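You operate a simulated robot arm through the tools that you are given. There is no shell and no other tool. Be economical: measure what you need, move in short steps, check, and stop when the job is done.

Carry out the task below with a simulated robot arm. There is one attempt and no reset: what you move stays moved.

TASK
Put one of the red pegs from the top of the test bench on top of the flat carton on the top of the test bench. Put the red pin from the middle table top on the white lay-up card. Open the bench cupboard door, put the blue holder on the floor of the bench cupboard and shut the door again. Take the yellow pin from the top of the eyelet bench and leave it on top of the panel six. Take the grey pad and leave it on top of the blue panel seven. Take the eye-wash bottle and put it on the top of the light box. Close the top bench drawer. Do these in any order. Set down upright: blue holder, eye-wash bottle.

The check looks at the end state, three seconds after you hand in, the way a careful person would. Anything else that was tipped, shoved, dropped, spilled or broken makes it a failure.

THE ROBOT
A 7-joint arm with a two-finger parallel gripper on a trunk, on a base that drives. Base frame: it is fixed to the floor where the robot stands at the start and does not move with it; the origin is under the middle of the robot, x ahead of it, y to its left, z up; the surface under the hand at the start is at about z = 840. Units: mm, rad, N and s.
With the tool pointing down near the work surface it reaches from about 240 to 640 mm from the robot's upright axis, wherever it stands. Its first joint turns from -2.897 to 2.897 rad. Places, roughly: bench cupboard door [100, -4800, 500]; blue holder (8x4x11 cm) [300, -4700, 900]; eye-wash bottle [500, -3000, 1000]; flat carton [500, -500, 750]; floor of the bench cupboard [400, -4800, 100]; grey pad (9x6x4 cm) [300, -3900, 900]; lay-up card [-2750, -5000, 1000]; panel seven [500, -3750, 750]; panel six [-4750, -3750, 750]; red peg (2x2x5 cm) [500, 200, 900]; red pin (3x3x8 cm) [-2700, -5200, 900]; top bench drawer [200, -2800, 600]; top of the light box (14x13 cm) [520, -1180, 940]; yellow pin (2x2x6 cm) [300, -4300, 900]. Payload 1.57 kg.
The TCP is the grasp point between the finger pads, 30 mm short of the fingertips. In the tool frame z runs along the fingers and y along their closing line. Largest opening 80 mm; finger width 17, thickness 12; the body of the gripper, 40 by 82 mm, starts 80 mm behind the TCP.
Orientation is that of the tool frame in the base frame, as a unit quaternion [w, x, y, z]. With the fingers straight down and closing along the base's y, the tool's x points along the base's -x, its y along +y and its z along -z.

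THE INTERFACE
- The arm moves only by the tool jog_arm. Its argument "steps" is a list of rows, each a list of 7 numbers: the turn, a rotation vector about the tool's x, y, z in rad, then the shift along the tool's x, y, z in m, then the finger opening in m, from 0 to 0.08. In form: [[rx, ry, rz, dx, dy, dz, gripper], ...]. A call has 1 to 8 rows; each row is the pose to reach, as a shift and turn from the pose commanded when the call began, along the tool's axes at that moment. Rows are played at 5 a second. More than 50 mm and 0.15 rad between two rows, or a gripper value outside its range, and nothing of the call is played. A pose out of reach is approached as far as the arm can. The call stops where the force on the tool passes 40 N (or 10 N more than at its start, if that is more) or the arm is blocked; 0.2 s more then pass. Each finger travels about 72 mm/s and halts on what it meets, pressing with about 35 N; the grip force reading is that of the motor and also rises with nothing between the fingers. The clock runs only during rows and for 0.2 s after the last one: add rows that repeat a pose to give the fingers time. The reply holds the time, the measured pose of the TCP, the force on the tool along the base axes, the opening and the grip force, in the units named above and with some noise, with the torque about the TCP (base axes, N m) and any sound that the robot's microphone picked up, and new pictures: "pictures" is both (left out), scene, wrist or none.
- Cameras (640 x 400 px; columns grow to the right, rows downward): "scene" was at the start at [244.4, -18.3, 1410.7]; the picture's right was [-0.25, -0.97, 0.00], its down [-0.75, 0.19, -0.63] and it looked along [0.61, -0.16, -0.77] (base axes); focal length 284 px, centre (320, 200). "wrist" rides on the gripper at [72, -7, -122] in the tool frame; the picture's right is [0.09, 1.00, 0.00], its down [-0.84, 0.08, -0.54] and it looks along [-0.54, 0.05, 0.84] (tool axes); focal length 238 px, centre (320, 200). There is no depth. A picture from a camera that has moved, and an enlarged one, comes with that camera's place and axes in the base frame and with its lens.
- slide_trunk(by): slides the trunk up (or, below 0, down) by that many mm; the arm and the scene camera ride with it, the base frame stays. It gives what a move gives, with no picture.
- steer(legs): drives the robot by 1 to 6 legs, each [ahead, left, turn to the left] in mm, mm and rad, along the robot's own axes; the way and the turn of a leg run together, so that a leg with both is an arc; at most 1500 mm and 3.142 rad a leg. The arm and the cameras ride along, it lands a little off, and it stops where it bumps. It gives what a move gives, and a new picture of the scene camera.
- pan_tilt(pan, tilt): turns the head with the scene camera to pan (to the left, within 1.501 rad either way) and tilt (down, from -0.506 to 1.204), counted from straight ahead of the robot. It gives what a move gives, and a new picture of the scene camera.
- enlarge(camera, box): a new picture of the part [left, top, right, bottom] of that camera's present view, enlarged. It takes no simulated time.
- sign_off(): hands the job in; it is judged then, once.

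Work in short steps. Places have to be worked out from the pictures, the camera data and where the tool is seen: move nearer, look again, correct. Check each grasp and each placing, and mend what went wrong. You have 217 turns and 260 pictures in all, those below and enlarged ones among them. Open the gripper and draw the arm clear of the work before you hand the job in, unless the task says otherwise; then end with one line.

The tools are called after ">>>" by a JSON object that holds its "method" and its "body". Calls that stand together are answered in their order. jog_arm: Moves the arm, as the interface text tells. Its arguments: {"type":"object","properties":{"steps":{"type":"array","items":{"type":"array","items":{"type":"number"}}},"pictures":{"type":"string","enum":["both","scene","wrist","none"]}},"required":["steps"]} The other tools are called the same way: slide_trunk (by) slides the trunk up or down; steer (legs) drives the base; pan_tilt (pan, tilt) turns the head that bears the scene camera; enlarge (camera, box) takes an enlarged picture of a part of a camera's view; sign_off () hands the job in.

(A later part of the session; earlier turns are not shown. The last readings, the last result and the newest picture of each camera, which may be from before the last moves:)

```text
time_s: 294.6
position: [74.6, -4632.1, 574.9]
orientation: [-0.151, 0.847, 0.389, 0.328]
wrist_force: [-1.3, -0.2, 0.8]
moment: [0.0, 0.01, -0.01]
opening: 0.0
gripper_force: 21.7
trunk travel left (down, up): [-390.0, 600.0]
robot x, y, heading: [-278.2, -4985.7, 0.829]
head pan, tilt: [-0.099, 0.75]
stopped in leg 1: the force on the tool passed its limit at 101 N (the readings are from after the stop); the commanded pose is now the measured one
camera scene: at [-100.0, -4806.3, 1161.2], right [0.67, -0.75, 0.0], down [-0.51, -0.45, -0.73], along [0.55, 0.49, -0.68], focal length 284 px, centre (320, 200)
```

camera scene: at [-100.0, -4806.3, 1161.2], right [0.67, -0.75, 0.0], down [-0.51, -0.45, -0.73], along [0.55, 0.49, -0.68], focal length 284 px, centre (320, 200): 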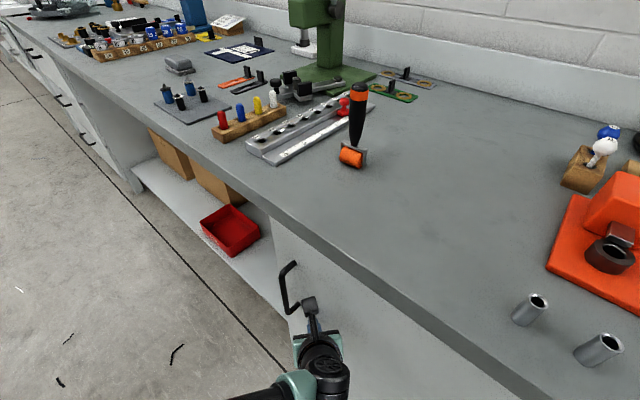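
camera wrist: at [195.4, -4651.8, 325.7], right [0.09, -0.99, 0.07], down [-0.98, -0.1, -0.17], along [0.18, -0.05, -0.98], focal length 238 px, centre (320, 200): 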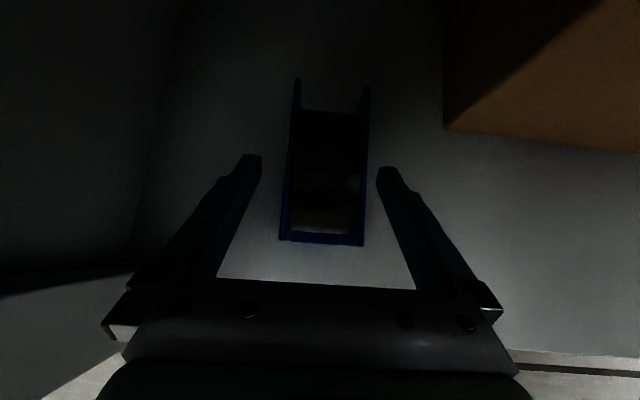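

The door is shut. I back away, straighten, and drive to the grey pad, then verify.

>>> {"method": "steer", "body": {"legs": [[-204, 219, 0], [0, 0, -0.829], [0, 1140, 0]]}}

>>> {"method": "slide_trunk", "body": {"by": 300}}

>>> {"method": "jog_arm", "body": {"steps": [[0, -0.14, 0, 0, 0, 0, 0.08], [0, -0.28, 0, 0, 0, 0, 0.08], [0, -0.42, 0, 0, 0, 0, 0.08], [0, -0.56, 0, 0, 0, 0, 0.08], [0, -0.7, 0, 0, 0, 0, 0.08], [0, -0.77, 0, 0, 0, 0, 0.08]], "pictures": "none"}}

>>> {"method": "pan_tilt", "body": {"pan": -0.5, "tilt": 0.7}}

```text
time_s: 304.2
position: [-76.4, -3882.3, 574.5]
orientation: [-0.006, 0.932, 0.016, 0.361]
wrist_force: [-0.8, -0.1, 0.1]
moment: [-0.01, 0.05, 0.01]
opening: 0.2
gripper_force: 21.7
trunk travel left (down, up): [-390.0, 600.0]
robot x, y, heading: [-577.4, -3860.2, 0.003]
head pan, tilt: [-0.099, 0.75]
camera scene: at [-325.2, -3869.7, 1161.4], right [-0.1, -1.0, 0.0], down [-0.68, 0.07, -0.73], along [0.73, -0.07, -0.68], focal length 284 px, centre (320, 200)
```

scene: 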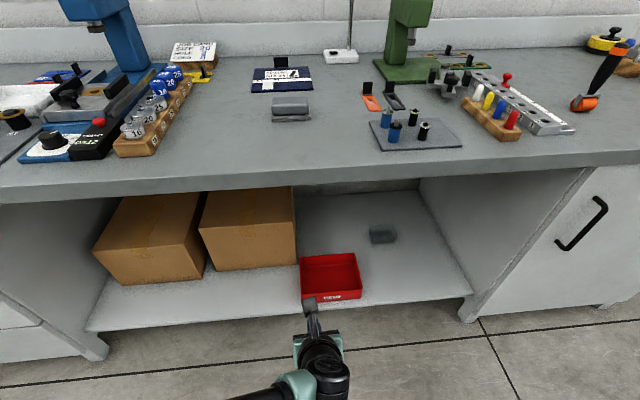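

```text
time_s: 307.2
position: [-76.5, -3882.5, 876.3]
orientation: [-0.007, 0.932, 0.015, 0.362]
wrist_force: [0.5, -0.2, -0.5]
moment: [0.0, 0.01, -0.02]
opening: 0.0
gripper_force: 20.9
trunk travel left (down, up): [-690.0, 300.0]
robot x, y, heading: [-580.0, -3860.9, -0.002]
head pan, tilt: [-0.099, 0.75]
```

```text
time_s: 308.6
position: [-77.8, -3881.6, 875.3]
orientation: [0.001, 1.0, 0.016, -0.016]
wrist_force: [-0.5, 0.5, 0.4]
moment: [0.01, 0.0, 0.0]
opening: 80.0
gripper_force: 0.0
trunk travel left (down, up): [-690.0, 300.0]
robot x, y, heading: [-581.0, -3860.9, -0.001]
head pan, tilt: [-0.099, 0.75]
```

```text
time_s: 309.5
position: [-77.7, -3881.7, 875.7]
orientation: [0.0, 1.0, 0.017, -0.014]
wrist_force: [-0.3, -0.6, 0.4]
moment: [0.01, 0.0, -0.01]
opening: 80.0
gripper_force: 0.0
trunk travel left (down, up): [-690.0, 300.0]
robot x, y, heading: [-579.3, -3858.9, -0.002]
head pan, tilt: [-0.499, 0.7]
camera scene: at [-333.0, -3902.1, 1465.6], right [-0.48, -0.88, 0.0], down [-0.57, 0.31, -0.76], along [0.67, -0.37, -0.64], focal length 284 px, centre (320, 200)
```

scene: 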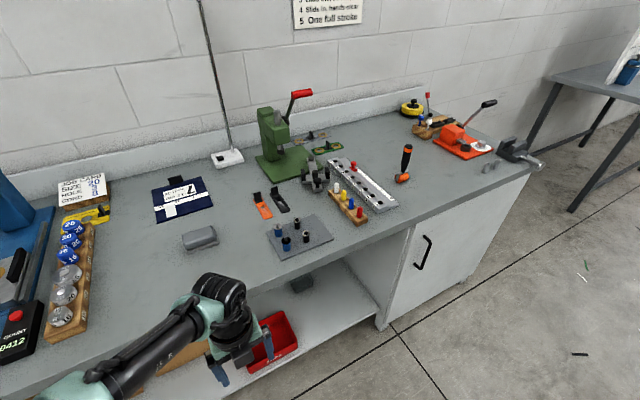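

The door is properly closed. I rotate the hand to close along x, raise, and drive over the pad (≈(300, −3863)).

>>> {"method": "jog_arm", "body": {"steps": [[0, 0.03, 0, 0, 0, -0.015, 0.08], [0, 0.03, -0.14, 0, 0, -0.03, 0.08], [0, 0.03, -0.28, 0, 0, -0.045, 0.08], [0, 0.03, -0.42, 0, 0, -0.06, 0.08], [0, 0.03, -0.56, 0, 0, -0.075, 0.08], [0, 0.03, -0.7, 0, 0, -0.09, 0.08], [0, 0.03, -0.84, 0, 0, -0.1, 0.08], [0, 0.03, -0.98, 0, 0, -0.1, 0.08]], "pictures": "none"}}

>>> {"method": "jog_arm", "body": {"steps": [[0, 0, -0.14, 0, 0, 0, 0.08], [0, 0, -0.28, 0, 0, 0, 0.08], [0, 0, -0.42, 0, 0, 0, 0.08], [0, 0, -0.555, 0, 0, 0, 0.08]], "pictures": "none"}}

>>> {"method": "steer", "body": {"legs": [[378, 19, 0]]}}

>>> {"method": "jog_arm", "body": {"steps": [[0, 0, 0, 0, 0, 0, 0.08]], "pictures": "wrist"}}

```text
time_s: 311.3
position: [-75.0, -3882.4, 975.9]
orientation: [-0.006, 0.874, 0.486, 0.001]
wrist_force: [0.3, -0.2, 0.3]
moment: [0.03, -0.02, -0.01]
opening: 79.9
gripper_force: 0.1
trunk travel left (down, up): [-690.0, 300.0]
robot x, y, heading: [-576.3, -3864.5, -0.001]
head pan, tilt: [-0.499, 0.7]
```

```text
time_s: 312.3
position: [-75.3, -3881.3, 976.0]
orientation: [-0.007, 0.707, 0.707, 0.004]
wrist_force: [0.9, 0.0, -1.1]
moment: [-0.03, -0.04, -0.01]
opening: 79.8
gripper_force: 0.1
trunk travel left (down, up): [-690.0, 300.0]
robot x, y, heading: [-579.5, -3859.2, -0.0]
head pan, tilt: [-0.499, 0.7]
```

```text
time_s: 314.7
position: [298.7, -3861.4, 974.8]
orientation: [-0.007, 0.708, 0.706, 0.004]
wrist_force: [-0.7, -0.3, -0.7]
moment: [0.01, -0.01, 0.0]
opening: 80.0
gripper_force: 0.1
trunk travel left (down, up): [-690.0, 300.0]
robot x, y, heading: [-206.0, -3845.5, 0.005]
head pan, tilt: [-0.499, 0.7]
camera scene: at [41.5, -3883.0, 1465.6], right [-0.48, -0.88, 0.0], down [-0.57, 0.31, -0.76], along [0.67, -0.37, -0.64], focal length 284 px, centre (320, 200)
```

scene: 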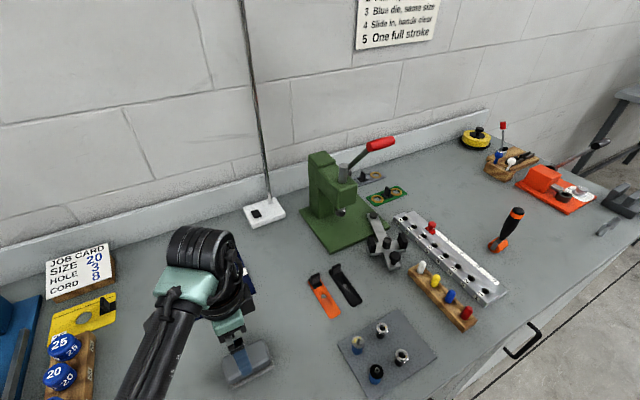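

```text
time_s: 315.1
position: [298.6, -3863.9, 974.7]
orientation: [-0.007, 0.707, 0.707, 0.002]
wrist_force: [-0.3, 0.6, 0.2]
moment: [-0.01, 0.04, -0.02]
opening: 80.0
gripper_force: 0.2
trunk travel left (down, up): [-690.0, 300.0]
robot x, y, heading: [-205.2, -3842.3, -0.001]
head pan, tilt: [-0.499, 0.7]
camera wrist: at [293.5, -3791.9, 1099.1], right [1.0, 0.09, 0.0], down [0.08, -0.84, 0.53], along [0.05, -0.53, -0.85], focal length 238 px, centre (320, 200)
```

wrist: 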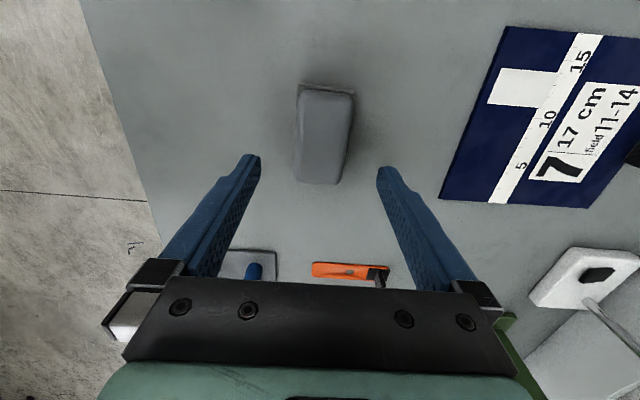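

Pad centre is about (302, −3857). I adjust slightly, descend to TCP z=884, and close.

>>> {"method": "jog_arm", "body": {"steps": [[0, 0, 0, 0.006, 0.003, 0.03, 0.08], [0, 0, 0, 0.006, 0.003, 0.06, 0.08], [0, 0, 0, 0.006, 0.003, 0.09, 0.08], [0, 0, 0, 0.006, 0.003, 0.09, 0.06], [0, 0, 0, 0.006, 0.003, 0.09, 0.045], [0, 0, 0, 0.006, 0.003, 0.09, 0.035], [0, 0, 0, 0.006, 0.003, 0.09, 0.035]], "pictures": "wrist"}}

```text
time_s: 316.7
position: [304.0, -3853.8, 885.7]
orientation: [-0.006, 0.708, 0.707, 0.003]
wrist_force: [-0.3, -0.5, -0.4]
moment: [0.01, -0.02, -0.01]
opening: 54.0
gripper_force: 35.4
trunk travel left (down, up): [-690.0, 300.0]
robot x, y, heading: [-203.5, -3839.0, 0.0]
head pan, tilt: [-0.499, 0.7]
camera wrist: at [296.7, -3782.8, 1009.6], right [1.0, 0.09, 0.0], down [0.08, -0.84, 0.53], along [0.05, -0.53, -0.85], focal length 238 px, centre (320, 200)
```

wrist: 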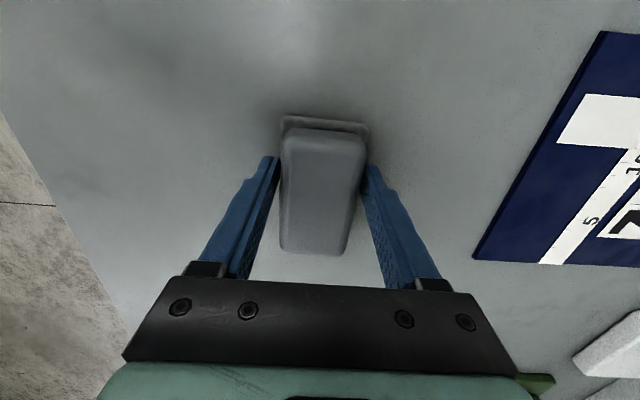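

Pad gripped (54 mm). I lift, lower the trunk a little for reach, and carry it over panel seven.

>>> {"method": "jog_arm", "body": {"steps": [[0, 0, 0, 0, 0, -0.03, 0.035], [0, 0, 0, 0, 0, -0.07, 0.035], [0, 0, 0, 0, 0.03, -0.1, 0.035], [0, 0, 0, 0, 0.06, -0.13, 0.035], [0, 0, 0, 0, 0.08, -0.15, 0.035]], "pictures": "none"}}

>>> {"method": "steer", "body": {"legs": [[120, 8, 0]]}}

>>> {"method": "slide_trunk", "body": {"by": -80}}

>>> {"method": "enlarge", "body": {"camera": "wrist", "box": [0, 0, 640, 400]}}

```text
time_s: 317.9
position: [385.3, -3858.3, 1035.6]
orientation: [-0.007, 0.708, 0.706, 0.004]
wrist_force: [0.5, -0.3, -0.7]
moment: [0.01, 0.01, -0.01]
opening: 54.1
gripper_force: 35.3
trunk travel left (down, up): [-690.0, 300.0]
robot x, y, heading: [-204.8, -3842.2, 0.002]
head pan, tilt: [-0.499, 0.7]
```

```text
time_s: 319.1
position: [504.8, -3850.8, 1034.2]
orientation: [-0.007, 0.709, 0.706, 0.003]
wrist_force: [-0.5, -0.1, -1.2]
moment: [-0.01, -0.01, 0.03]
opening: 54.2
gripper_force: 34.6
trunk travel left (down, up): [-690.0, 300.0]
robot x, y, heading: [-84.4, -3834.5, -0.001]
head pan, tilt: [-0.499, 0.7]
camera scene: at [161.8, -3875.2, 1465.5], right [-0.48, -0.88, 0.0], down [-0.57, 0.31, -0.76], along [0.67, -0.37, -0.64], focal length 284 px, centre (320, 200)
```

scene: 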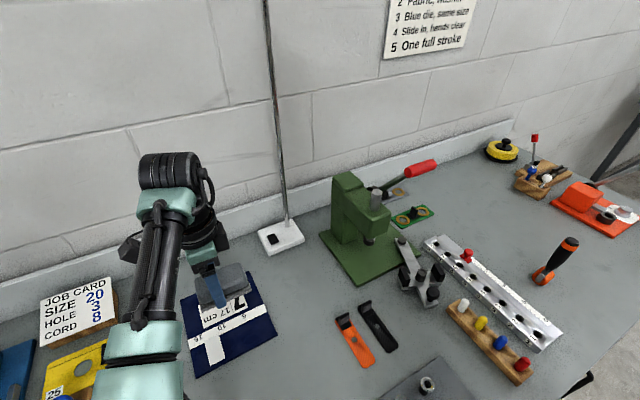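

```text
time_s: 320.3
position: [504.1, -3852.4, 955.4]
orientation: [-0.007, 0.708, 0.706, 0.003]
wrist_force: [0.1, -0.1, -0.1]
moment: [0.01, 0.02, 0.01]
opening: 53.9
gripper_force: 35.2
trunk travel left (down, up): [-610.0, 380.0]
robot x, y, heading: [-82.4, -3833.2, -0.0]
head pan, tilt: [-0.499, 0.7]
```

```text
1.00 times, centred on (320, 200) of wrist (not enlarged: the box is as wide or as high as the picture)
camera zoom: at [498.6, -3780.3, 1078.8], right [1.0, 0.09, 0.0], down [0.08, -0.84, 0.53], along [0.04, -0.53, -0.85], focal length 238 px, centre (320, 200)
```

zoom: 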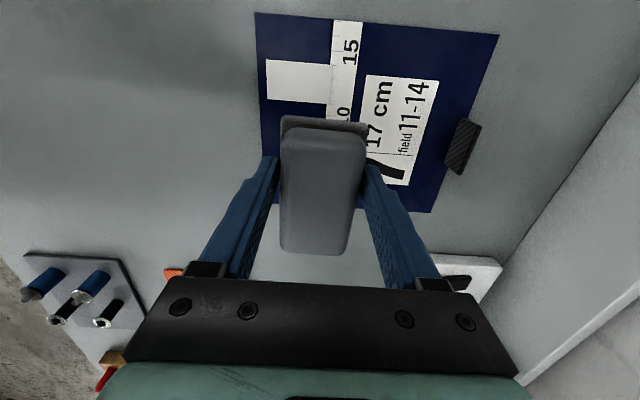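

Pad is over the panel (x 445–638, y −3929…−3759). I move 20 mm deeper to the centre and lower until contact.

>>> {"method": "jog_arm", "body": {"steps": [[0, 0, 0, 0.008, 0.02, 0.02, 0.035], [0, 0, 0, 0.008, 0.02, 0.045, 0.035], [0, 0, 0, 0.008, 0.02, 0.06, 0.035]], "pictures": "none"}}

>>> {"method": "jog_arm", "body": {"steps": [[0, 0, 0, 0, 0, 0.004, 0.035]], "pictures": "none"}}

>>> {"method": "jog_arm", "body": {"steps": [[0, 0, 0, 0, 0, 0.003, 0.035]], "pictures": "none"}}

```text
time_s: 321.1
position: [524.9, -3842.3, 894.2]
orientation: [-0.006, 0.709, 0.706, 0.003]
wrist_force: [0.2, -0.2, -0.8]
moment: [0.0, 0.02, 0.0]
opening: 53.8
gripper_force: 34.6
trunk travel left (down, up): [-610.0, 380.0]
robot x, y, heading: [-88.0, -3833.1, -0.001]
head pan, tilt: [-0.499, 0.7]
```

```text
time_s: 321.5
position: [524.8, -3841.8, 891.6]
orientation: [-0.007, 0.708, 0.706, 0.003]
wrist_force: [-0.6, 0.6, -0.4]
moment: [-0.02, -0.03, 0.01]
opening: 54.1
gripper_force: 35.4
trunk travel left (down, up): [-610.0, 380.0]
robot x, y, heading: [-83.2, -3835.5, 0.0]
head pan, tilt: [-0.499, 0.7]
```

```text
time_s: 321.9
position: [524.6, -3841.0, 889.4]
orientation: [-0.004, 0.709, 0.705, 0.004]
wrist_force: [0.4, 1.0, 6.5]
moment: [0.01, 0.1, -0.02]
opening: 53.9
gripper_force: 34.5
trunk travel left (down, up): [-610.0, 380.0]
robot x, y, heading: [-81.4, -3835.5, 0.001]
head pan, tilt: [-0.499, 0.7]
```

Contact at TCP z≈890. I open, lift away and check.

>>> {"method": "jog_arm", "body": {"steps": [[0, 0, 0, 0, 0, 0, 0.06], [0, 0, 0, 0, 0, 0, 0.07], [0, 0, 0, 0, 0, 0, 0.08], [0, 0, 0, 0, 0, -0.04, 0.08], [0, 0, 0, 0, 0, -0.08, 0.08], [0, 0, 0, 0, -0.04, -0.11, 0.08], [0, 0, 0, 0, -0.08, -0.14, 0.08]], "pictures": "wrist"}}

```text
time_s: 323.5
position: [444.0, -3841.4, 1028.4]
orientation: [-0.007, 0.709, 0.706, 0.004]
wrist_force: [-0.2, 0.5, -0.7]
moment: [0.01, -0.02, 0.0]
opening: 79.9
gripper_force: 0.0
trunk travel left (down, up): [-610.0, 380.0]
robot x, y, heading: [-83.3, -3833.7, -0.002]
head pan, tilt: [-0.499, 0.7]
camera wrist: at [437.4, -3771.6, 1151.0], right [1.0, 0.09, 0.0], down [0.08, -0.85, 0.53], along [0.04, -0.53, -0.85], focal length 238 px, centre (320, 200)
```

wrist: 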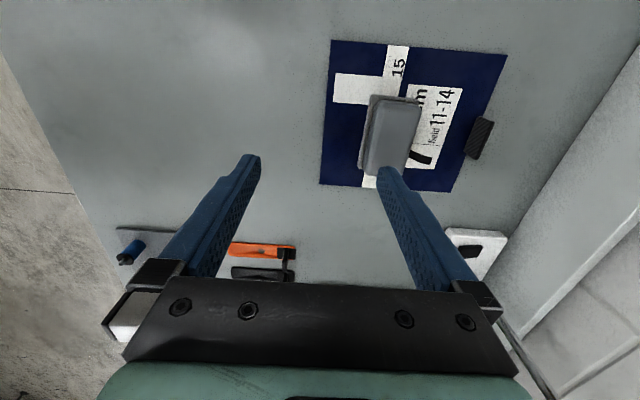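

The pad rests on panel seven. Next the yellow pin, at about (250, −4307) in the rack with ≈43 mm spacing along x. I drive there and rotate the hand to close along y.

>>> {"method": "steer", "body": {"legs": [[-130, 0, 0], [0, -466, 0]]}}

>>> {"method": "jog_arm", "body": {"steps": [[0, 0, -0.14, 0, -0.01, 0, 0.05], [0, 0, -0.28, 0, -0.02, 0, 0.05], [0, 0, -0.42, 0, -0.03, 0, 0.05], [0, 0, -0.56, 0, -0.04, 0, 0.05], [0, 0, -0.7, 0, -0.05, 0, 0.05], [0, 0, -0.84, 0, -0.06, 0, 0.05], [0, 0, -0.98, 0, -0.07, 0, 0.05], [0, 0, -1.12, 0, -0.075, 0, 0.05]], "pictures": "none"}}

>>> {"method": "jog_arm", "body": {"steps": [[0, 0, -0.14, 0, 0, 0, 0.05], [0, 0, -0.28, 0, 0, 0, 0.05], [0, 0, -0.42, 0, 0, 0.0, 0.05], [0, 0, -0.45, 0, 0, 0.0, 0.05]], "pictures": "wrist"}}

```text
time_s: 327.1
position: [320.7, -4297.3, 1027.3]
orientation: [-0.007, 0.704, 0.71, 0.004]
wrist_force: [-0.5, 0.2, -1.1]
moment: [0.02, -0.01, 0.04]
opening: 79.9
gripper_force: 0.1
trunk travel left (down, up): [-610.0, 380.0]
robot x, y, heading: [-209.1, -4297.1, 0.014]
head pan, tilt: [-0.499, 0.7]
camera scene: at [37.2, -4334.6, 1385.6], right [-0.47, -0.88, 0.0], down [-0.57, 0.3, -0.76], along [0.68, -0.36, -0.64], focal length 284 px, centre (320, 200)
```

scene: 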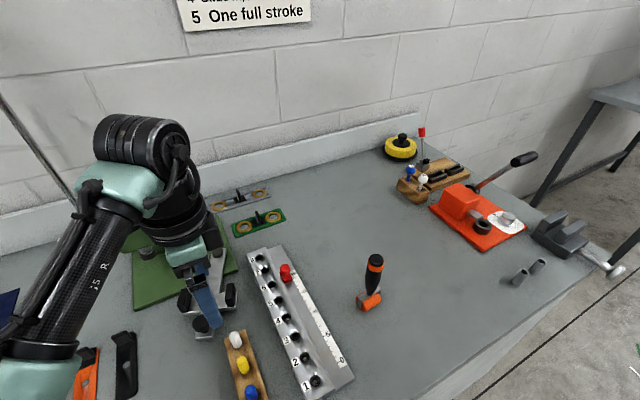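

```text
time_s: 328.9
position: [245.4, -4296.7, 1028.3]
orientation: [-0.003, 0.216, 0.976, 0.006]
wrist_force: [-1.1, 0.0, -0.2]
moment: [0.02, 0.01, 0.04]
opening: 50.0
gripper_force: 0.1
trunk travel left (down, up): [-610.0, 380.0]
robot x, y, heading: [-210.6, -4301.0, 0.014]
head pan, tilt: [-0.499, 0.7]
```

```text
time_s: 329.9
position: [246.8, -4297.3, 1028.2]
orientation: [-0.001, -0.006, 1.0, 0.007]
wrist_force: [0.4, -0.4, 0.4]
moment: [0.02, 0.01, -0.01]
opening: 49.9
gripper_force: 0.0
trunk travel left (down, up): [-610.0, 380.0]
robot x, y, heading: [-210.2, -4297.5, 0.018]
head pan, tilt: [-0.499, 0.7]
camera wrist: at [173.6, -4306.0, 1150.5], right [-0.1, 0.99, 0.01], down [0.84, 0.08, 0.54], along [0.54, 0.07, -0.84], focal length 238 px, centre (320, 200)
```

wrist: 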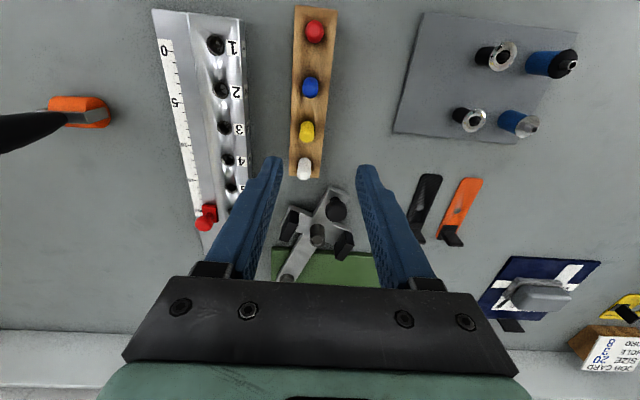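

The yellow pin computes to (252, −4308). I move above it, lower, and zoom in.

>>> {"method": "jog_arm", "body": {"steps": [[0, 0, 0, -0.006, -0.011, 0.03, 0.05], [0, 0, 0, -0.006, -0.011, 0.065, 0.05]], "pictures": "none"}}

>>> {"method": "enlarge", "body": {"camera": "wrist", "box": [220, 60, 420, 185]}}

```text
time_s: 330.5
position: [250.1, -4306.9, 961.0]
orientation: [-0.002, -0.005, 1.0, 0.007]
wrist_force: [-0.4, 0.1, -0.2]
moment: [0.0, 0.01, 0.0]
opening: 49.8
gripper_force: 0.0
trunk travel left (down, up): [-610.0, 380.0]
robot x, y, heading: [-208.9, -4299.1, 0.017]
head pan, tilt: [-0.499, 0.7]
```

```text
3.20 times, centred on (320, 122) of wrist
camera zoom: at [179.5, -4315.8, 1085.0], right [-0.1, 0.99, 0.01], down [0.84, 0.08, 0.54], along [0.54, 0.07, -0.84], focal length 763 px, centre (320, 448)
```

zoom: 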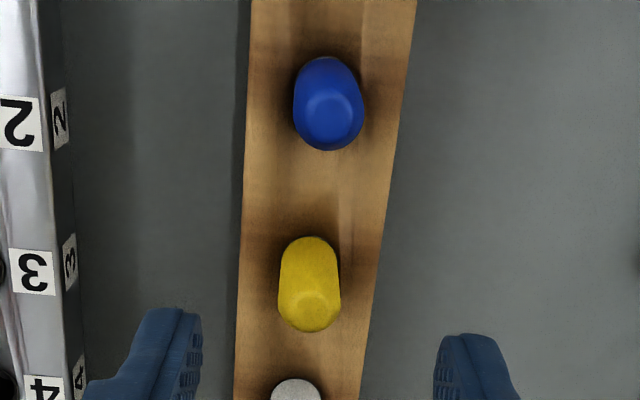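

The pin's head shows from rack top z≈875 to ≈897, centre ≈(255, −4307). I descend to TCP z 910 (tips 880) and grip.

>>> {"method": "jog_arm", "body": {"steps": [[0, 0, 0, -0.005, 0, 0.025, 0.05], [0, 0, 0, -0.005, 0, 0.051, 0.05], [0, 0, 0, -0.005, 0, 0.051, 0.03], [0, 0, 0, -0.005, 0, 0.051, 0.01], [0, 0, 0, -0.005, 0, 0.051, 0.005], [0, 0, 0, -0.005, 0, 0.051, 0.005]], "pictures": "wrist"}}

```text
time_s: 331.9
position: [255.9, -4307.4, 910.8]
orientation: [-0.003, -0.004, 1.0, 0.007]
wrist_force: [-0.1, -3.4, -1.3]
moment: [-0.14, -0.01, -0.03]
opening: 12.7
gripper_force: 29.8
trunk travel left (down, up): [-610.0, 380.0]
robot x, y, heading: [-209.3, -4297.2, 0.013]
head pan, tilt: [-0.499, 0.7]
camera wrist: at [184.6, -4315.9, 1034.1], right [-0.1, 0.99, 0.01], down [0.84, 0.08, 0.54], along [0.54, 0.07, -0.84], focal length 238 px, centre (320, 200)
```

wrist: 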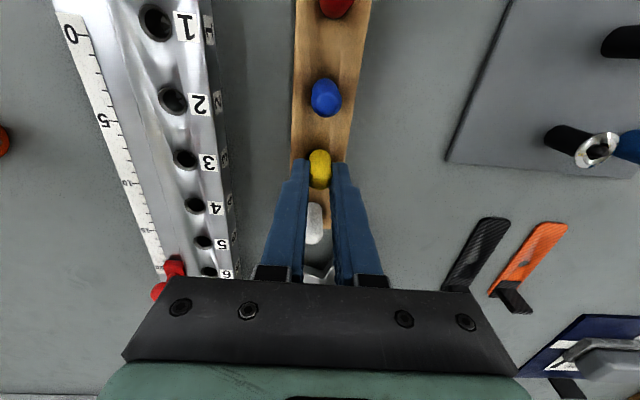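

Gripped at 12.7 mm. I lift and inspect.

>>> {"method": "jog_arm", "body": {"steps": [[0, 0, 0, 0, 0, -0.02, 0.005], [0, 0, 0, 0, 0, -0.05, 0.005], [0, 0, 0, 0, 0, -0.09, 0.005], [0, 0, 0, 0, 0, -0.13, 0.005]], "pictures": "none"}}

>>> {"method": "enlarge", "body": {"camera": "wrist", "box": [220, 90, 420, 215]}}

```text
time_s: 332.9
position: [254.2, -4308.8, 1039.0]
orientation: [-0.002, -0.006, 1.0, 0.008]
wrist_force: [-0.3, 0.3, -1.2]
moment: [-0.02, 0.02, -0.03]
opening: 12.7
gripper_force: 29.4
trunk travel left (down, up): [-610.0, 380.0]
robot x, y, heading: [-209.2, -4293.7, 0.016]
head pan, tilt: [-0.499, 0.7]
```

```text
3.20 times, centred on (320, 152) of wrist
camera zoom: at [183.5, -4317.6, 1162.2], right [-0.1, 0.99, 0.01], down [0.84, 0.08, 0.54], along [0.54, 0.07, -0.84], focal length 763 px, centre (320, 352)
```

zoom: 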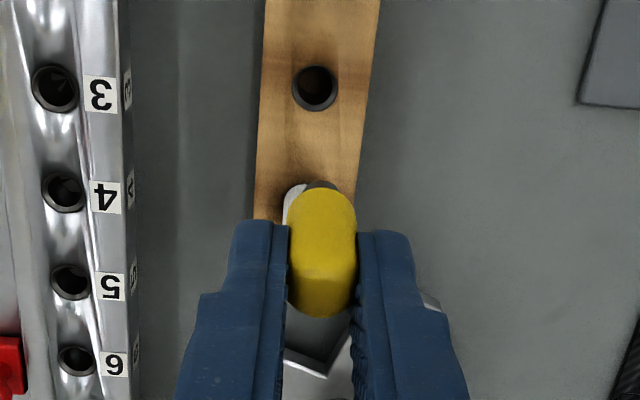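

The yellow pin is held. I back out, turn around and look at the other side of the room for panel six and the middle table.

>>> {"method": "steer", "body": {"legs": [[-600, 0, 0], [0, 0, 3.12]]}}

>>> {"method": "pan_tilt", "body": {"pan": 0.0, "tilt": 0.25}}

```text
time_s: 343.6
position: [-1270.3, -4295.9, 1038.7]
orientation: [0.007, 1.0, 0.003, 0.001]
wrist_force: [0.3, 0.7, -0.3]
moment: [0.01, 0.01, 0.02]
opening: 13.9
gripper_force: 30.0
trunk travel left (down, up): [-610.0, 380.0]
robot x, y, heading: [-803.2, -4310.6, -3.132]
head pan, tilt: [-0.499, 0.7]
camera scene: at [-1051.5, -4270.3, 1385.6], right [0.47, 0.88, 0.0], down [0.57, -0.3, -0.76], along [-0.68, 0.36, -0.64], focal length 284 px, centre (320, 200)
```

scene: 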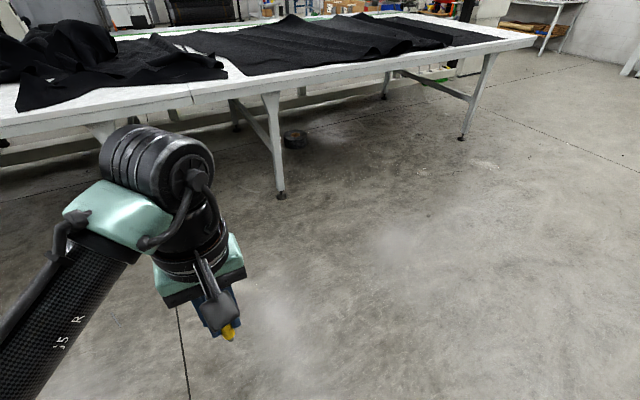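

```text
time_s: 344.6
position: [-1270.4, -4296.3, 1038.9]
orientation: [0.007, 1.0, 0.003, 0.002]
wrist_force: [-1.0, 0.3, -0.2]
moment: [0.03, -0.03, 0.0]
opening: 13.9
gripper_force: 30.1
trunk travel left (down, up): [-610.0, 380.0]
robot x, y, heading: [-806.6, -4312.0, -3.126]
head pan, tilt: [0.0, 0.25]
camera scene: at [-1069.8, -4311.1, 1426.4], right [-0.01, 1.0, 0.0], down [0.25, 0.0, -0.97], along [-0.97, -0.01, -0.25], focal length 284 px, centre (320, 200)
```

scene: 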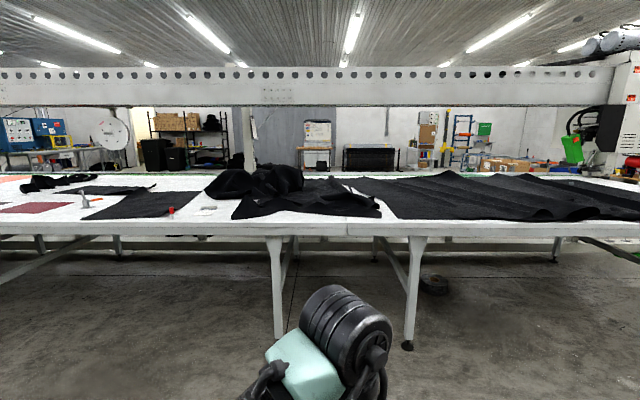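

A long table (with the red pin at about (−2640, −5180)) lies between me and panel six; its right end seems at y≈−1530. I drive toward that end and look around it.

>>> {"method": "steer", "body": {"legs": [[0, -1500, 0], [0, -1500, 0]]}}

>>> {"method": "pan_tilt", "body": {"pan": -0.3, "tilt": 0.25}}

```text
time_s: 359.0
position: [-1359.2, -1324.1, 1039.0]
orientation: [0.007, 1.0, 0.023, 0.001]
wrist_force: [-0.3, -0.1, -0.3]
moment: [-0.01, 0.0, 0.03]
opening: 13.4
gripper_force: 30.6
trunk travel left (down, up): [-610.0, 380.0]
robot x, y, heading: [-897.6, -1314.9, -3.089]
head pan, tilt: [0.0, 0.25]
camera scene: at [-1157.9, -1331.4, 1426.5], right [-0.05, 1.0, 0.0], down [0.25, 0.01, -0.97], along [-0.97, -0.05, -0.25], focal length 284 px, centre (320, 200)
```

scene: 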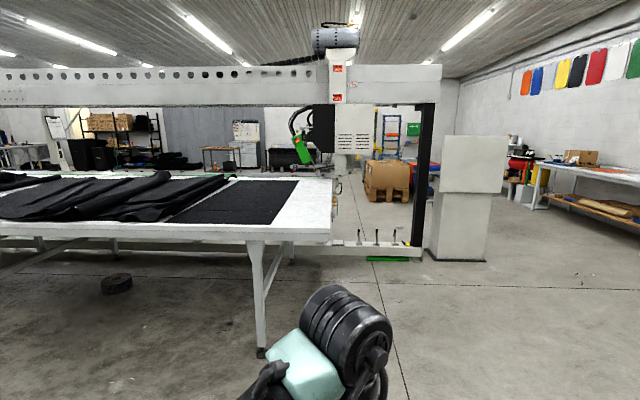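

```text
time_s: 359.8
position: [-1358.6, -1324.1, 1039.1]
orientation: [0.006, 1.0, 0.023, 0.002]
wrist_force: [0.4, 0.4, -0.7]
moment: [-0.02, -0.02, -0.01]
opening: 13.9
gripper_force: 30.1
trunk travel left (down, up): [-610.0, 380.0]
robot x, y, heading: [-893.0, -1319.1, -3.092]
head pan, tilt: [-0.3, 0.25]
camera scene: at [-1155.2, -1303.9, 1426.5], right [0.25, 0.97, 0.0], down [0.24, -0.06, -0.97], along [-0.94, 0.24, -0.25], focal length 284 px, centre (320, 200)
```

scene: 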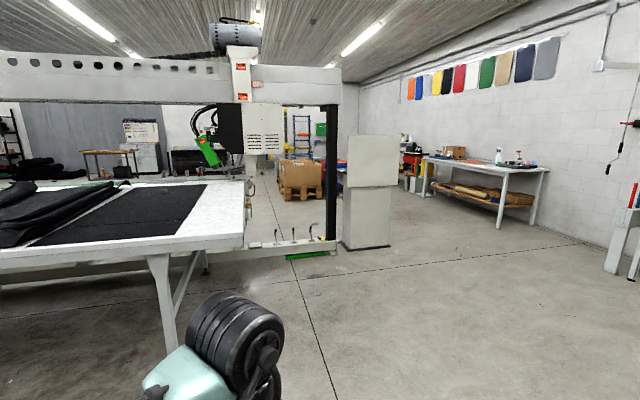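

There's a passage to the right of the gantry pedestal at y≈+1000. I go that way in stages.

>>> {"method": "steer", "body": {"legs": [[0, 0, -0.05], [0, -1200, 0], [0, -1150, 0], [1500, 0, 0], [900, 0, 0]]}}

>>> {"method": "pan_tilt", "body": {"pan": 0.4, "tilt": 0.25}}

```text
time_s: 383.1
position: [-3753.7, 1002.6, 1038.8]
orientation: [0.007, 1.0, 0.007, 0.002]
wrist_force: [-0.5, -0.3, -0.6]
moment: [0.02, 0.04, 0.0]
opening: 13.9
gripper_force: 30.4
trunk travel left (down, up): [-610.0, 380.0]
robot x, y, heading: [-3289.3, 992.5, -3.125]
head pan, tilt: [-0.3, 0.25]
camera scene: at [-3549.3, 1016.4, 1426.4], right [0.28, 0.96, 0.0], down [0.24, -0.07, -0.97], along [-0.93, 0.27, -0.25], focal length 284 px, centre (320, 200)
```

scene: 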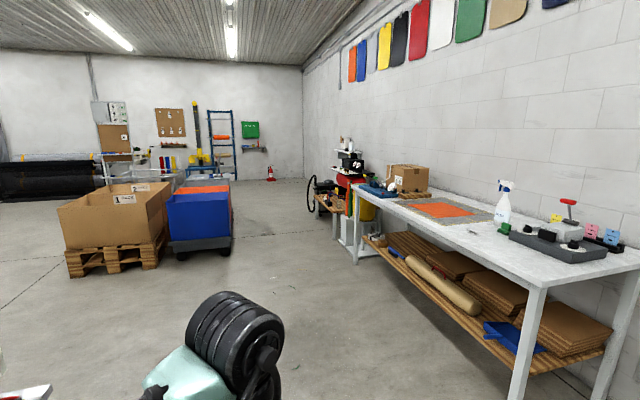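

```text
time_s: 384.2
position: [-3753.4, 1002.1, 1039.2]
orientation: [0.007, 1.0, 0.008, 0.001]
wrist_force: [-0.2, 0.4, -0.3]
moment: [0.02, -0.01, 0.02]
opening: 13.9
gripper_force: 30.6
trunk travel left (down, up): [-610.0, 380.0]
robot x, y, heading: [-3290.9, 998.4, -3.121]
head pan, tilt: [0.4, 0.25]
camera scene: at [-3544.7, 952.6, 1426.5], right [-0.41, 0.91, 0.0], down [0.23, 0.1, -0.97], along [-0.89, -0.39, -0.25], focal length 284 px, centre (320, 200)
```

scene: 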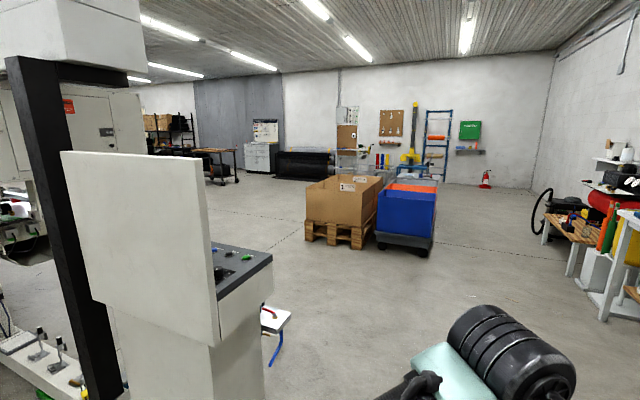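

The console is passed on the left. I continue ahead to x≈−5700, then down the far side, and look toward panel six.

>>> {"method": "steer", "body": {"legs": [[1500, 0, -0.02], [900, 0, 0], [0, 1500, 0], [0, 1000, 0]]}}

>>> {"method": "pan_tilt", "body": {"pan": 1.4, "tilt": 0.3}}

```text
time_s: 407.8
position: [-6301.2, -1418.6, 1038.5]
orientation: [0.007, 0.999, -0.046, 0.002]
wrist_force: [0.2, 0.1, 0.5]
moment: [-0.01, 0.01, 0.03]
opening: 13.9
gripper_force: 30.5
trunk travel left (down, up): [-610.0, 380.0]
robot x, y, heading: [-5840.0, -1476.6, 3.052]
head pan, tilt: [0.4, 0.25]
camera scene: at [-6099.5, -1489.8, 1426.5], right [-0.31, 0.95, 0.0], down [0.24, 0.08, -0.97], along [-0.92, -0.3, -0.25], focal length 284 px, centre (320, 200)
```

scene: 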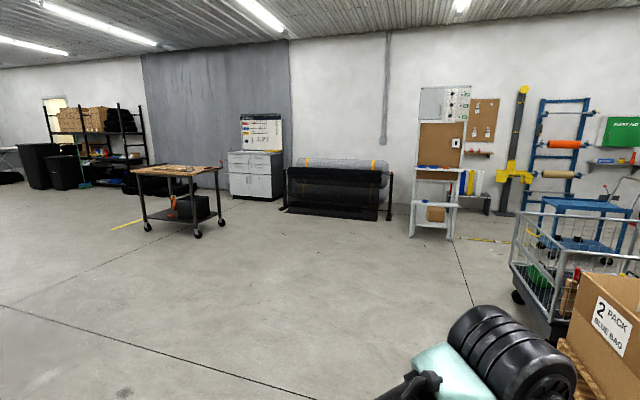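

```text
time_s: 409.0
position: [-6301.8, -1417.6, 1038.9]
orientation: [0.007, 0.999, -0.047, 0.001]
wrist_force: [0.6, -0.5, -0.5]
moment: [-0.01, 0.0, -0.02]
opening: 14.1
gripper_force: 30.0
trunk travel left (down, up): [-610.0, 380.0]
robot x, y, heading: [-5846.8, -1476.2, 3.053]
head pan, tilt: [1.4, 0.3]
camera scene: at [-6034.7, -1551.2, 1421.8], right [-0.97, 0.26, 0.0], down [0.08, 0.29, -0.96], along [-0.25, -0.92, -0.3], focal length 284 px, centre (320, 200)
```

scene: 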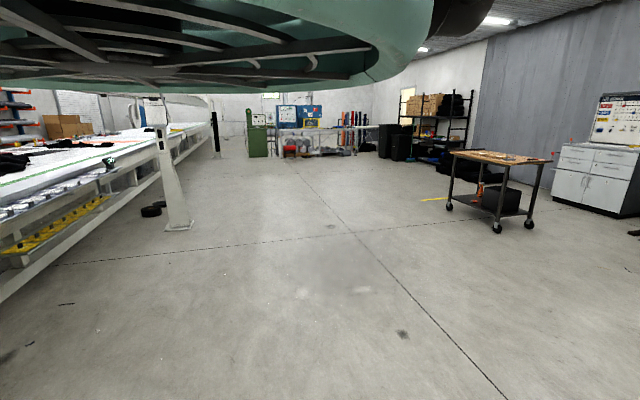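

The far side of the big table is on the left. I drive along it to y≈−3700 and turn to face it.

>>> {"method": "steer", "body": {"legs": [[0, 0, 0.09], [0, 1200, 0], [0, 1030, 0], [0, 0, 3.14]]}}

>>> {"method": "pan_tilt", "body": {"pan": 0.0, "tilt": 0.4}}

```text
time_s: 427.8
position: [-5415.7, -3781.8, 1038.9]
orientation: [-0.001, 0.051, 0.999, 0.008]
wrist_force: [-0.2, 0.1, 0.0]
moment: [0.01, -0.01, 0.01]
opening: 14.1
gripper_force: 30.2
trunk travel left (down, up): [-610.0, 380.0]
robot x, y, heading: [-5872.1, -3717.2, -0.099]
head pan, tilt: [1.4, 0.3]
camera scene: at [-5680.2, -3644.7, 1421.8], right [0.96, -0.27, 0.0], down [-0.08, -0.29, -0.96], along [0.25, 0.92, -0.3], focal length 284 px, centre (320, 200)
```

scene: 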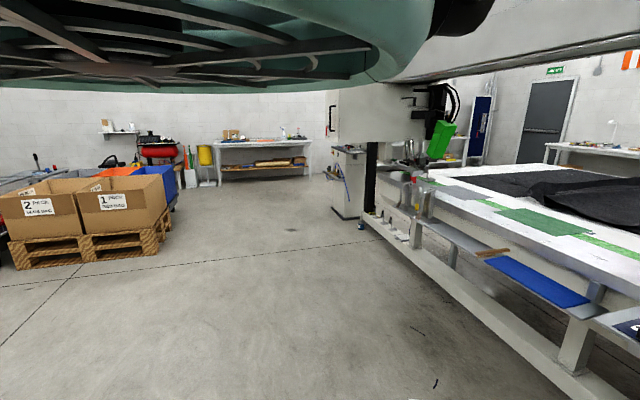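

```text
time_s: 429.3
position: [-5415.9, -3781.7, 1039.2]
orientation: [-0.002, 0.051, 0.999, 0.007]
wrist_force: [0.1, 0.5, 0.3]
moment: [-0.01, 0.04, -0.02]
opening: 14.0
gripper_force: 30.6
trunk travel left (down, up): [-610.0, 380.0]
robot x, y, heading: [-5873.0, -3720.3, -0.1]
head pan, tilt: [0.0, 0.4]
camera scene: at [-5612.9, -3743.7, 1412.5], right [-0.1, -1.0, 0.0], down [-0.39, 0.04, -0.92], along [0.92, -0.09, -0.39], focal length 284 px, centre (320, 200)
```

scene: 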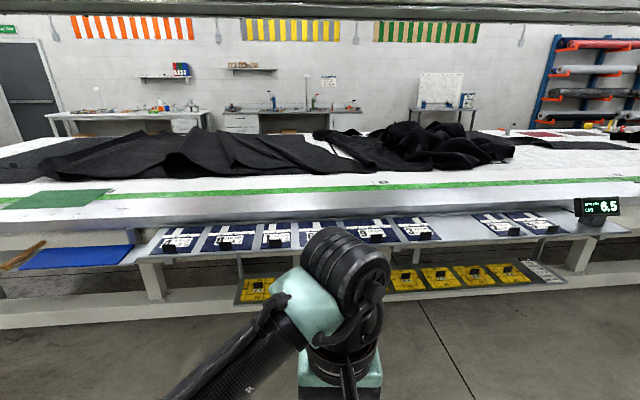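

A lower ledge holds numbered dark-blue panels. I enlarge to read the numbers.

>>> {"method": "enlarge", "body": {"camera": "scene", "box": [140, 200, 460, 300]}}

>>> {"method": "enlarge", "body": {"camera": "scene", "box": [400, 200, 600, 300]}}

```text
2.00 times, centred on (300, 250) of scene
camera zoom: at [-5612.9, -3743.7, 1412.5], right [-0.1, -1.0, 0.0], down [-0.39, 0.04, -0.92], along [0.92, -0.09, -0.39], focal length 568 px, centre (360, 100)
```

zoom: 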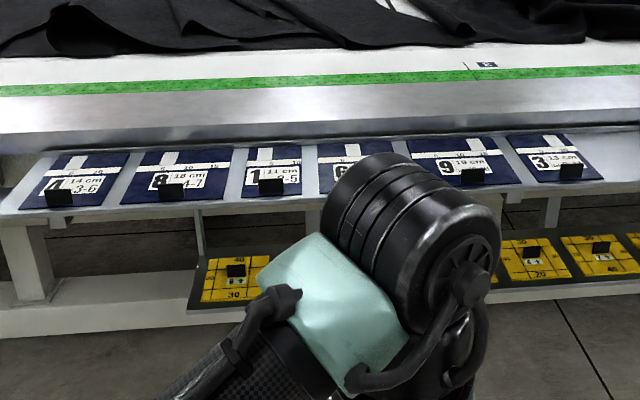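

```text
3.20 times, centred on (500, 250) of scene
camera zoom: at [-5612.9, -3743.7, 1412.5], right [-0.1, -1.0, 0.0], down [-0.39, 0.04, -0.92], along [0.92, -0.09, -0.39], focal length 908 px, centre (-256, 40)
```

zoom: 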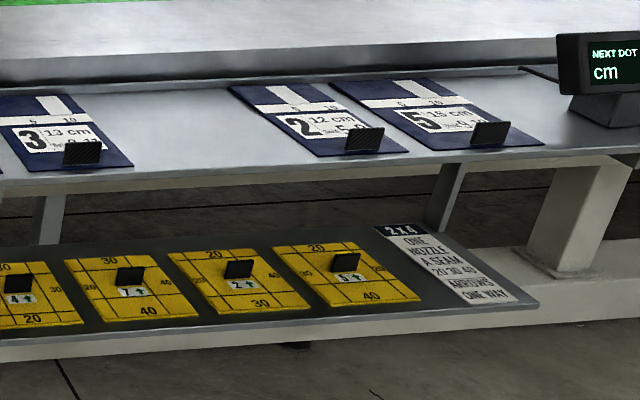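

Order on the ledge: 4, 8, 1, 6, 9, 3, gap, 2, 5 — panel six is fourth. I straighten and drive closer, then look down at it.

>>> {"method": "steer", "body": {"legs": [[0, 0, 0.1], [600, 0, 0]]}}

>>> {"method": "pan_tilt", "body": {"pan": 0.2, "tilt": 0.75}}

>>> {"method": "enlarge", "body": {"camera": "wrist", "box": [0, 0, 640, 400]}}

```text
time_s: 433.2
position: [-4809.6, -3724.5, 1039.6]
orientation: [-0.001, -0.005, 1.0, 0.007]
wrist_force: [-0.4, -0.3, 0.7]
moment: [-0.01, 0.0, 0.02]
opening: 14.0
gripper_force: 30.5
trunk travel left (down, up): [-610.0, 380.0]
robot x, y, heading: [-5270.6, -3715.1, 0.013]
head pan, tilt: [0.0, 0.4]
camera scene: at [-5009.9, -3709.5, 1412.4], right [0.01, -1.0, 0.0], down [-0.39, -0.01, -0.92], along [0.92, 0.01, -0.39], focal length 284 px, centre (320, 200)
```

scene: 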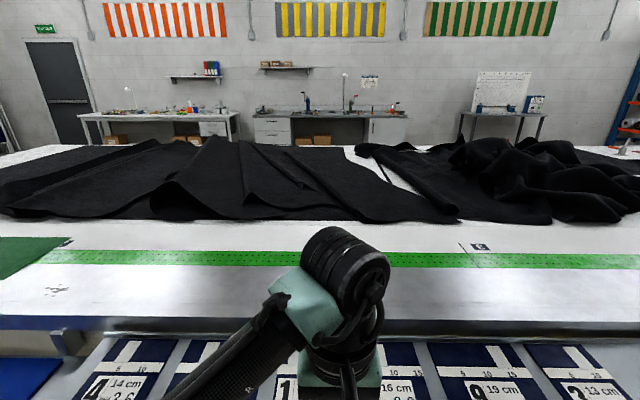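

```text
time_s: 434.1
position: [-4809.3, -3724.7, 1039.5]
orientation: [-0.001, -0.005, 1.0, 0.007]
wrist_force: [0.7, -0.3, 0.6]
moment: [0.01, -0.01, 0.0]
opening: 14.0
gripper_force: 30.3
trunk travel left (down, up): [-610.0, 380.0]
robot x, y, heading: [-5270.9, -3714.3, 0.013]
head pan, tilt: [0.201, 0.75]
camera scene: at [-5021.9, -3693.2, 1381.5], right [0.21, -0.98, 0.0], down [-0.67, -0.15, -0.73], along [0.71, 0.16, -0.68], focal length 284 px, centre (320, 200)
```

scene: 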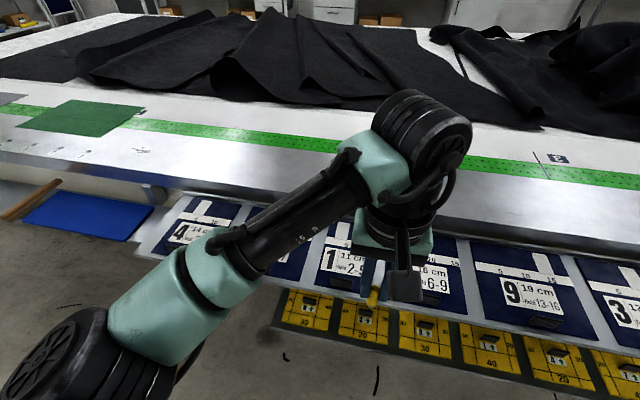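

```text
1.00 times, centred on (320, 200) of wrist (not enlarged: the box is as wide or as high as the picture)
camera zoom: at [-4881.0, -3733.7, 1161.9], right [-0.1, 0.99, 0.01], down [0.84, 0.08, 0.54], along [0.54, 0.07, -0.84], focal length 238 px, centre (320, 200)
```

zoom: 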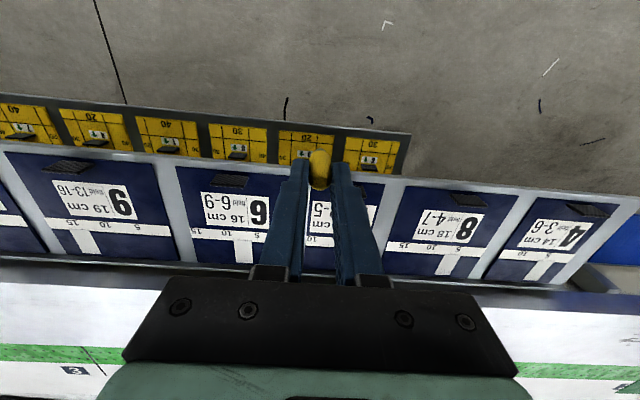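

Panel six's top is at z≈818, x −4699…−4493, centred at y≈−3857. I drive over it and tilt the hand ~60° so the pin can be laid down on the panel's front half.

>>> {"method": "steer", "body": {"legs": [[145, -132, -0.013]]}}

>>> {"method": "jog_arm", "body": {"steps": [[0, -0.15, 0, 0, 0, 0.015, 0.005], [0, -0.3, 0, 0, 0, 0.03, 0.005], [0, -0.45, 0, 0, 0, 0.045, 0.005], [0, -0.6, 0, 0, 0, 0.06, 0.005], [0, -0.75, 0, 0, 0, 0.075, 0.005], [0, -0.9, 0, 0, 0, 0.09, 0.005], [0, -1.05, 0, 0, 0, 0.105, 0.005]], "pictures": "both"}}

```text
time_s: 435.7
position: [-4664.5, -3863.7, 1039.3]
orientation: [-0.002, 0.002, 1.0, 0.007]
wrist_force: [-0.6, 0.8, -0.9]
moment: [0.01, -0.02, -0.01]
opening: 13.8
gripper_force: 30.5
trunk travel left (down, up): [-610.0, 380.0]
robot x, y, heading: [-5127.2, -3845.7, 0.001]
head pan, tilt: [0.201, 0.75]
camera scene: at [-4876.8, -3827.9, 1381.3], right [0.2, -0.98, 0.0], down [-0.67, -0.14, -0.73], along [0.72, 0.15, -0.68], focal length 284 px, centre (320, 200)
```

scene: 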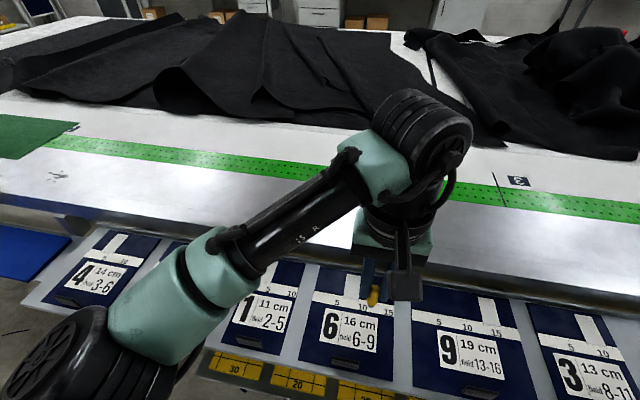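

```text
time_s: 437.3
position: [-4665.5, -3860.9, 933.9]
orientation: [0.5, 0.005, 0.866, 0.004]
wrist_force: [0.3, -0.5, 0.7]
moment: [-0.01, 0.0, 0.01]
opening: 13.8
gripper_force: 30.5
trunk travel left (down, up): [-610.0, 380.0]
robot x, y, heading: [-5129.4, -3846.1, -0.0]
head pan, tilt: [0.201, 0.75]
camera scene: at [-4877.5, -3827.4, 1381.5], right [0.2, -0.98, 0.0], down [-0.67, -0.14, -0.73], along [0.72, 0.15, -0.68], focal length 284 px, centre (320, 200)
camera wrist: at [-4807.3, -3866.9, 933.6], right [-0.04, 1.0, -0.07], down [-0.05, 0.07, 1.0], along [1.0, 0.05, 0.05], focal length 238 px, centre (320, 200)
```

scene: 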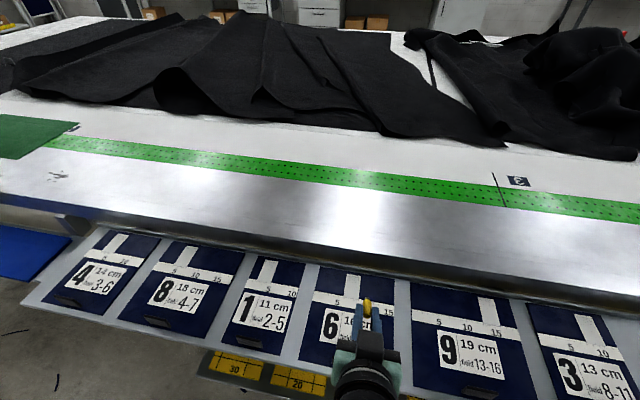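
wrist: 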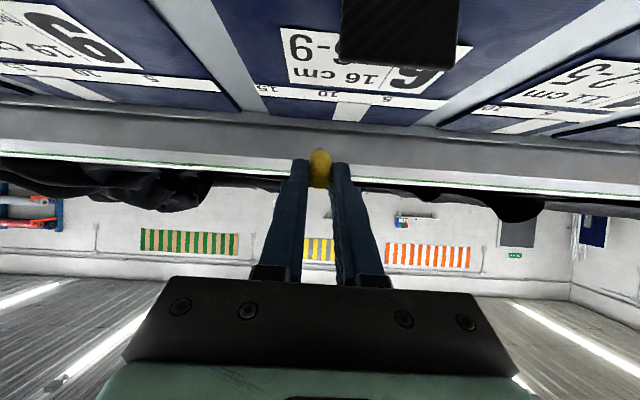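

The pin is above panel six; a clip stands at its front edge (≈(−4680, −3825)), so I go 25 mm deeper while lowering 45 mm, then check.

>>> {"method": "jog_arm", "body": {"steps": [[0, 0, 0, -0.0125, 0, 0.0217, 0.005], [0, 0, 0, 0.007, 0, 0.033, 0.005], [0, 0, 0, 0.0265, 0, 0.0442, 0.005]], "pictures": "none"}}

>>> {"method": "enlarge", "body": {"camera": "scene", "box": [280, 240, 440, 340]}}

```text
time_s: 438.1
position: [-4640.3, -3860.1, 888.3]
orientation: [0.5, 0.005, 0.866, 0.005]
wrist_force: [-0.5, -0.4, -0.6]
moment: [0.0, 0.03, -0.03]
opening: 13.9
gripper_force: 30.3
trunk travel left (down, up): [-610.0, 380.0]
robot x, y, heading: [-5131.2, -3840.2, 0.003]
head pan, tilt: [0.201, 0.75]
```

```text
4.00 times, centred on (360, 290) of scene
camera zoom: at [-4877.1, -3827.5, 1381.4], right [0.2, -0.98, 0.0], down [-0.67, -0.14, -0.73], along [0.72, 0.15, -0.68], focal length 1136 px, centre (160, -160)
```

zoom: 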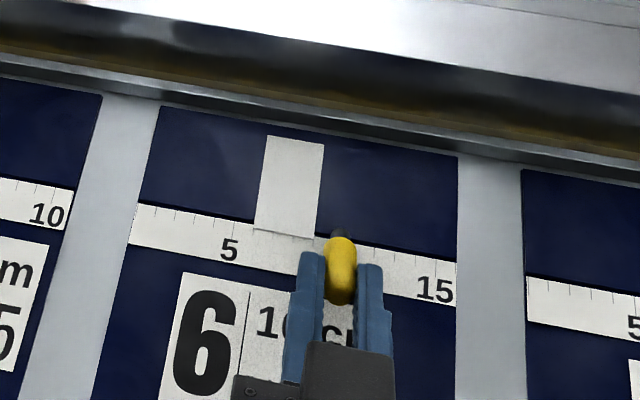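

Well within panel six. I lower in small steps until contact.

>>> {"method": "jog_arm", "body": {"steps": [[0, 0, 0, 0.0052, 0, 0.003, 0.005], [0, 0, 0, 0.0104, 0, 0.006, 0.005]], "pictures": "none"}}

>>> {"method": "jog_arm", "body": {"steps": [[0, 0, 0, 0.0052, 0, 0.003, 0.005]], "pictures": "none"}}

>>> {"method": "jog_arm", "body": {"steps": [[0, 0, 0, 0.0052, 0, 0.003, 0.005]], "pictures": "none"}}

```text
time_s: 438.7
position: [-4640.3, -3860.0, 879.1]
orientation: [0.503, 0.005, 0.864, 0.004]
wrist_force: [-1.3, 0.0, 19.3]
moment: [0.06, -0.9, 0.01]
opening: 14.1
gripper_force: 30.8
trunk travel left (down, up): [-610.0, 380.0]
robot x, y, heading: [-5125.6, -3843.3, -0.001]
head pan, tilt: [0.201, 0.75]
```

```text
time_s: 439.1
position: [-4640.7, -3860.6, 875.9]
orientation: [0.505, 0.006, 0.863, 0.003]
wrist_force: [-1.2, -0.7, 26.4]
moment: [-0.04, -1.07, -0.02]
opening: 13.9
gripper_force: 30.8
trunk travel left (down, up): [-610.0, 380.0]
robot x, y, heading: [-5131.9, -3845.5, -0.006]
head pan, tilt: [0.201, 0.75]
```

```text
time_s: 439.6
position: [-4637.9, -3860.9, 875.3]
orientation: [0.512, 0.006, 0.859, 0.002]
wrist_force: [1.4, 0.6, 12.4]
moment: [-0.06, -0.41, 0.08]
opening: 13.6
gripper_force: 30.3
trunk travel left (down, up): [-610.0, 380.0]
robot x, y, heading: [-5128.4, -3847.9, 0.002]
head pan, tilt: [0.201, 0.75]
stopped in row 1: the force on the tool passed its limit at 42 N (the readings are from after the stop); the commanded pose is now the measured one
```

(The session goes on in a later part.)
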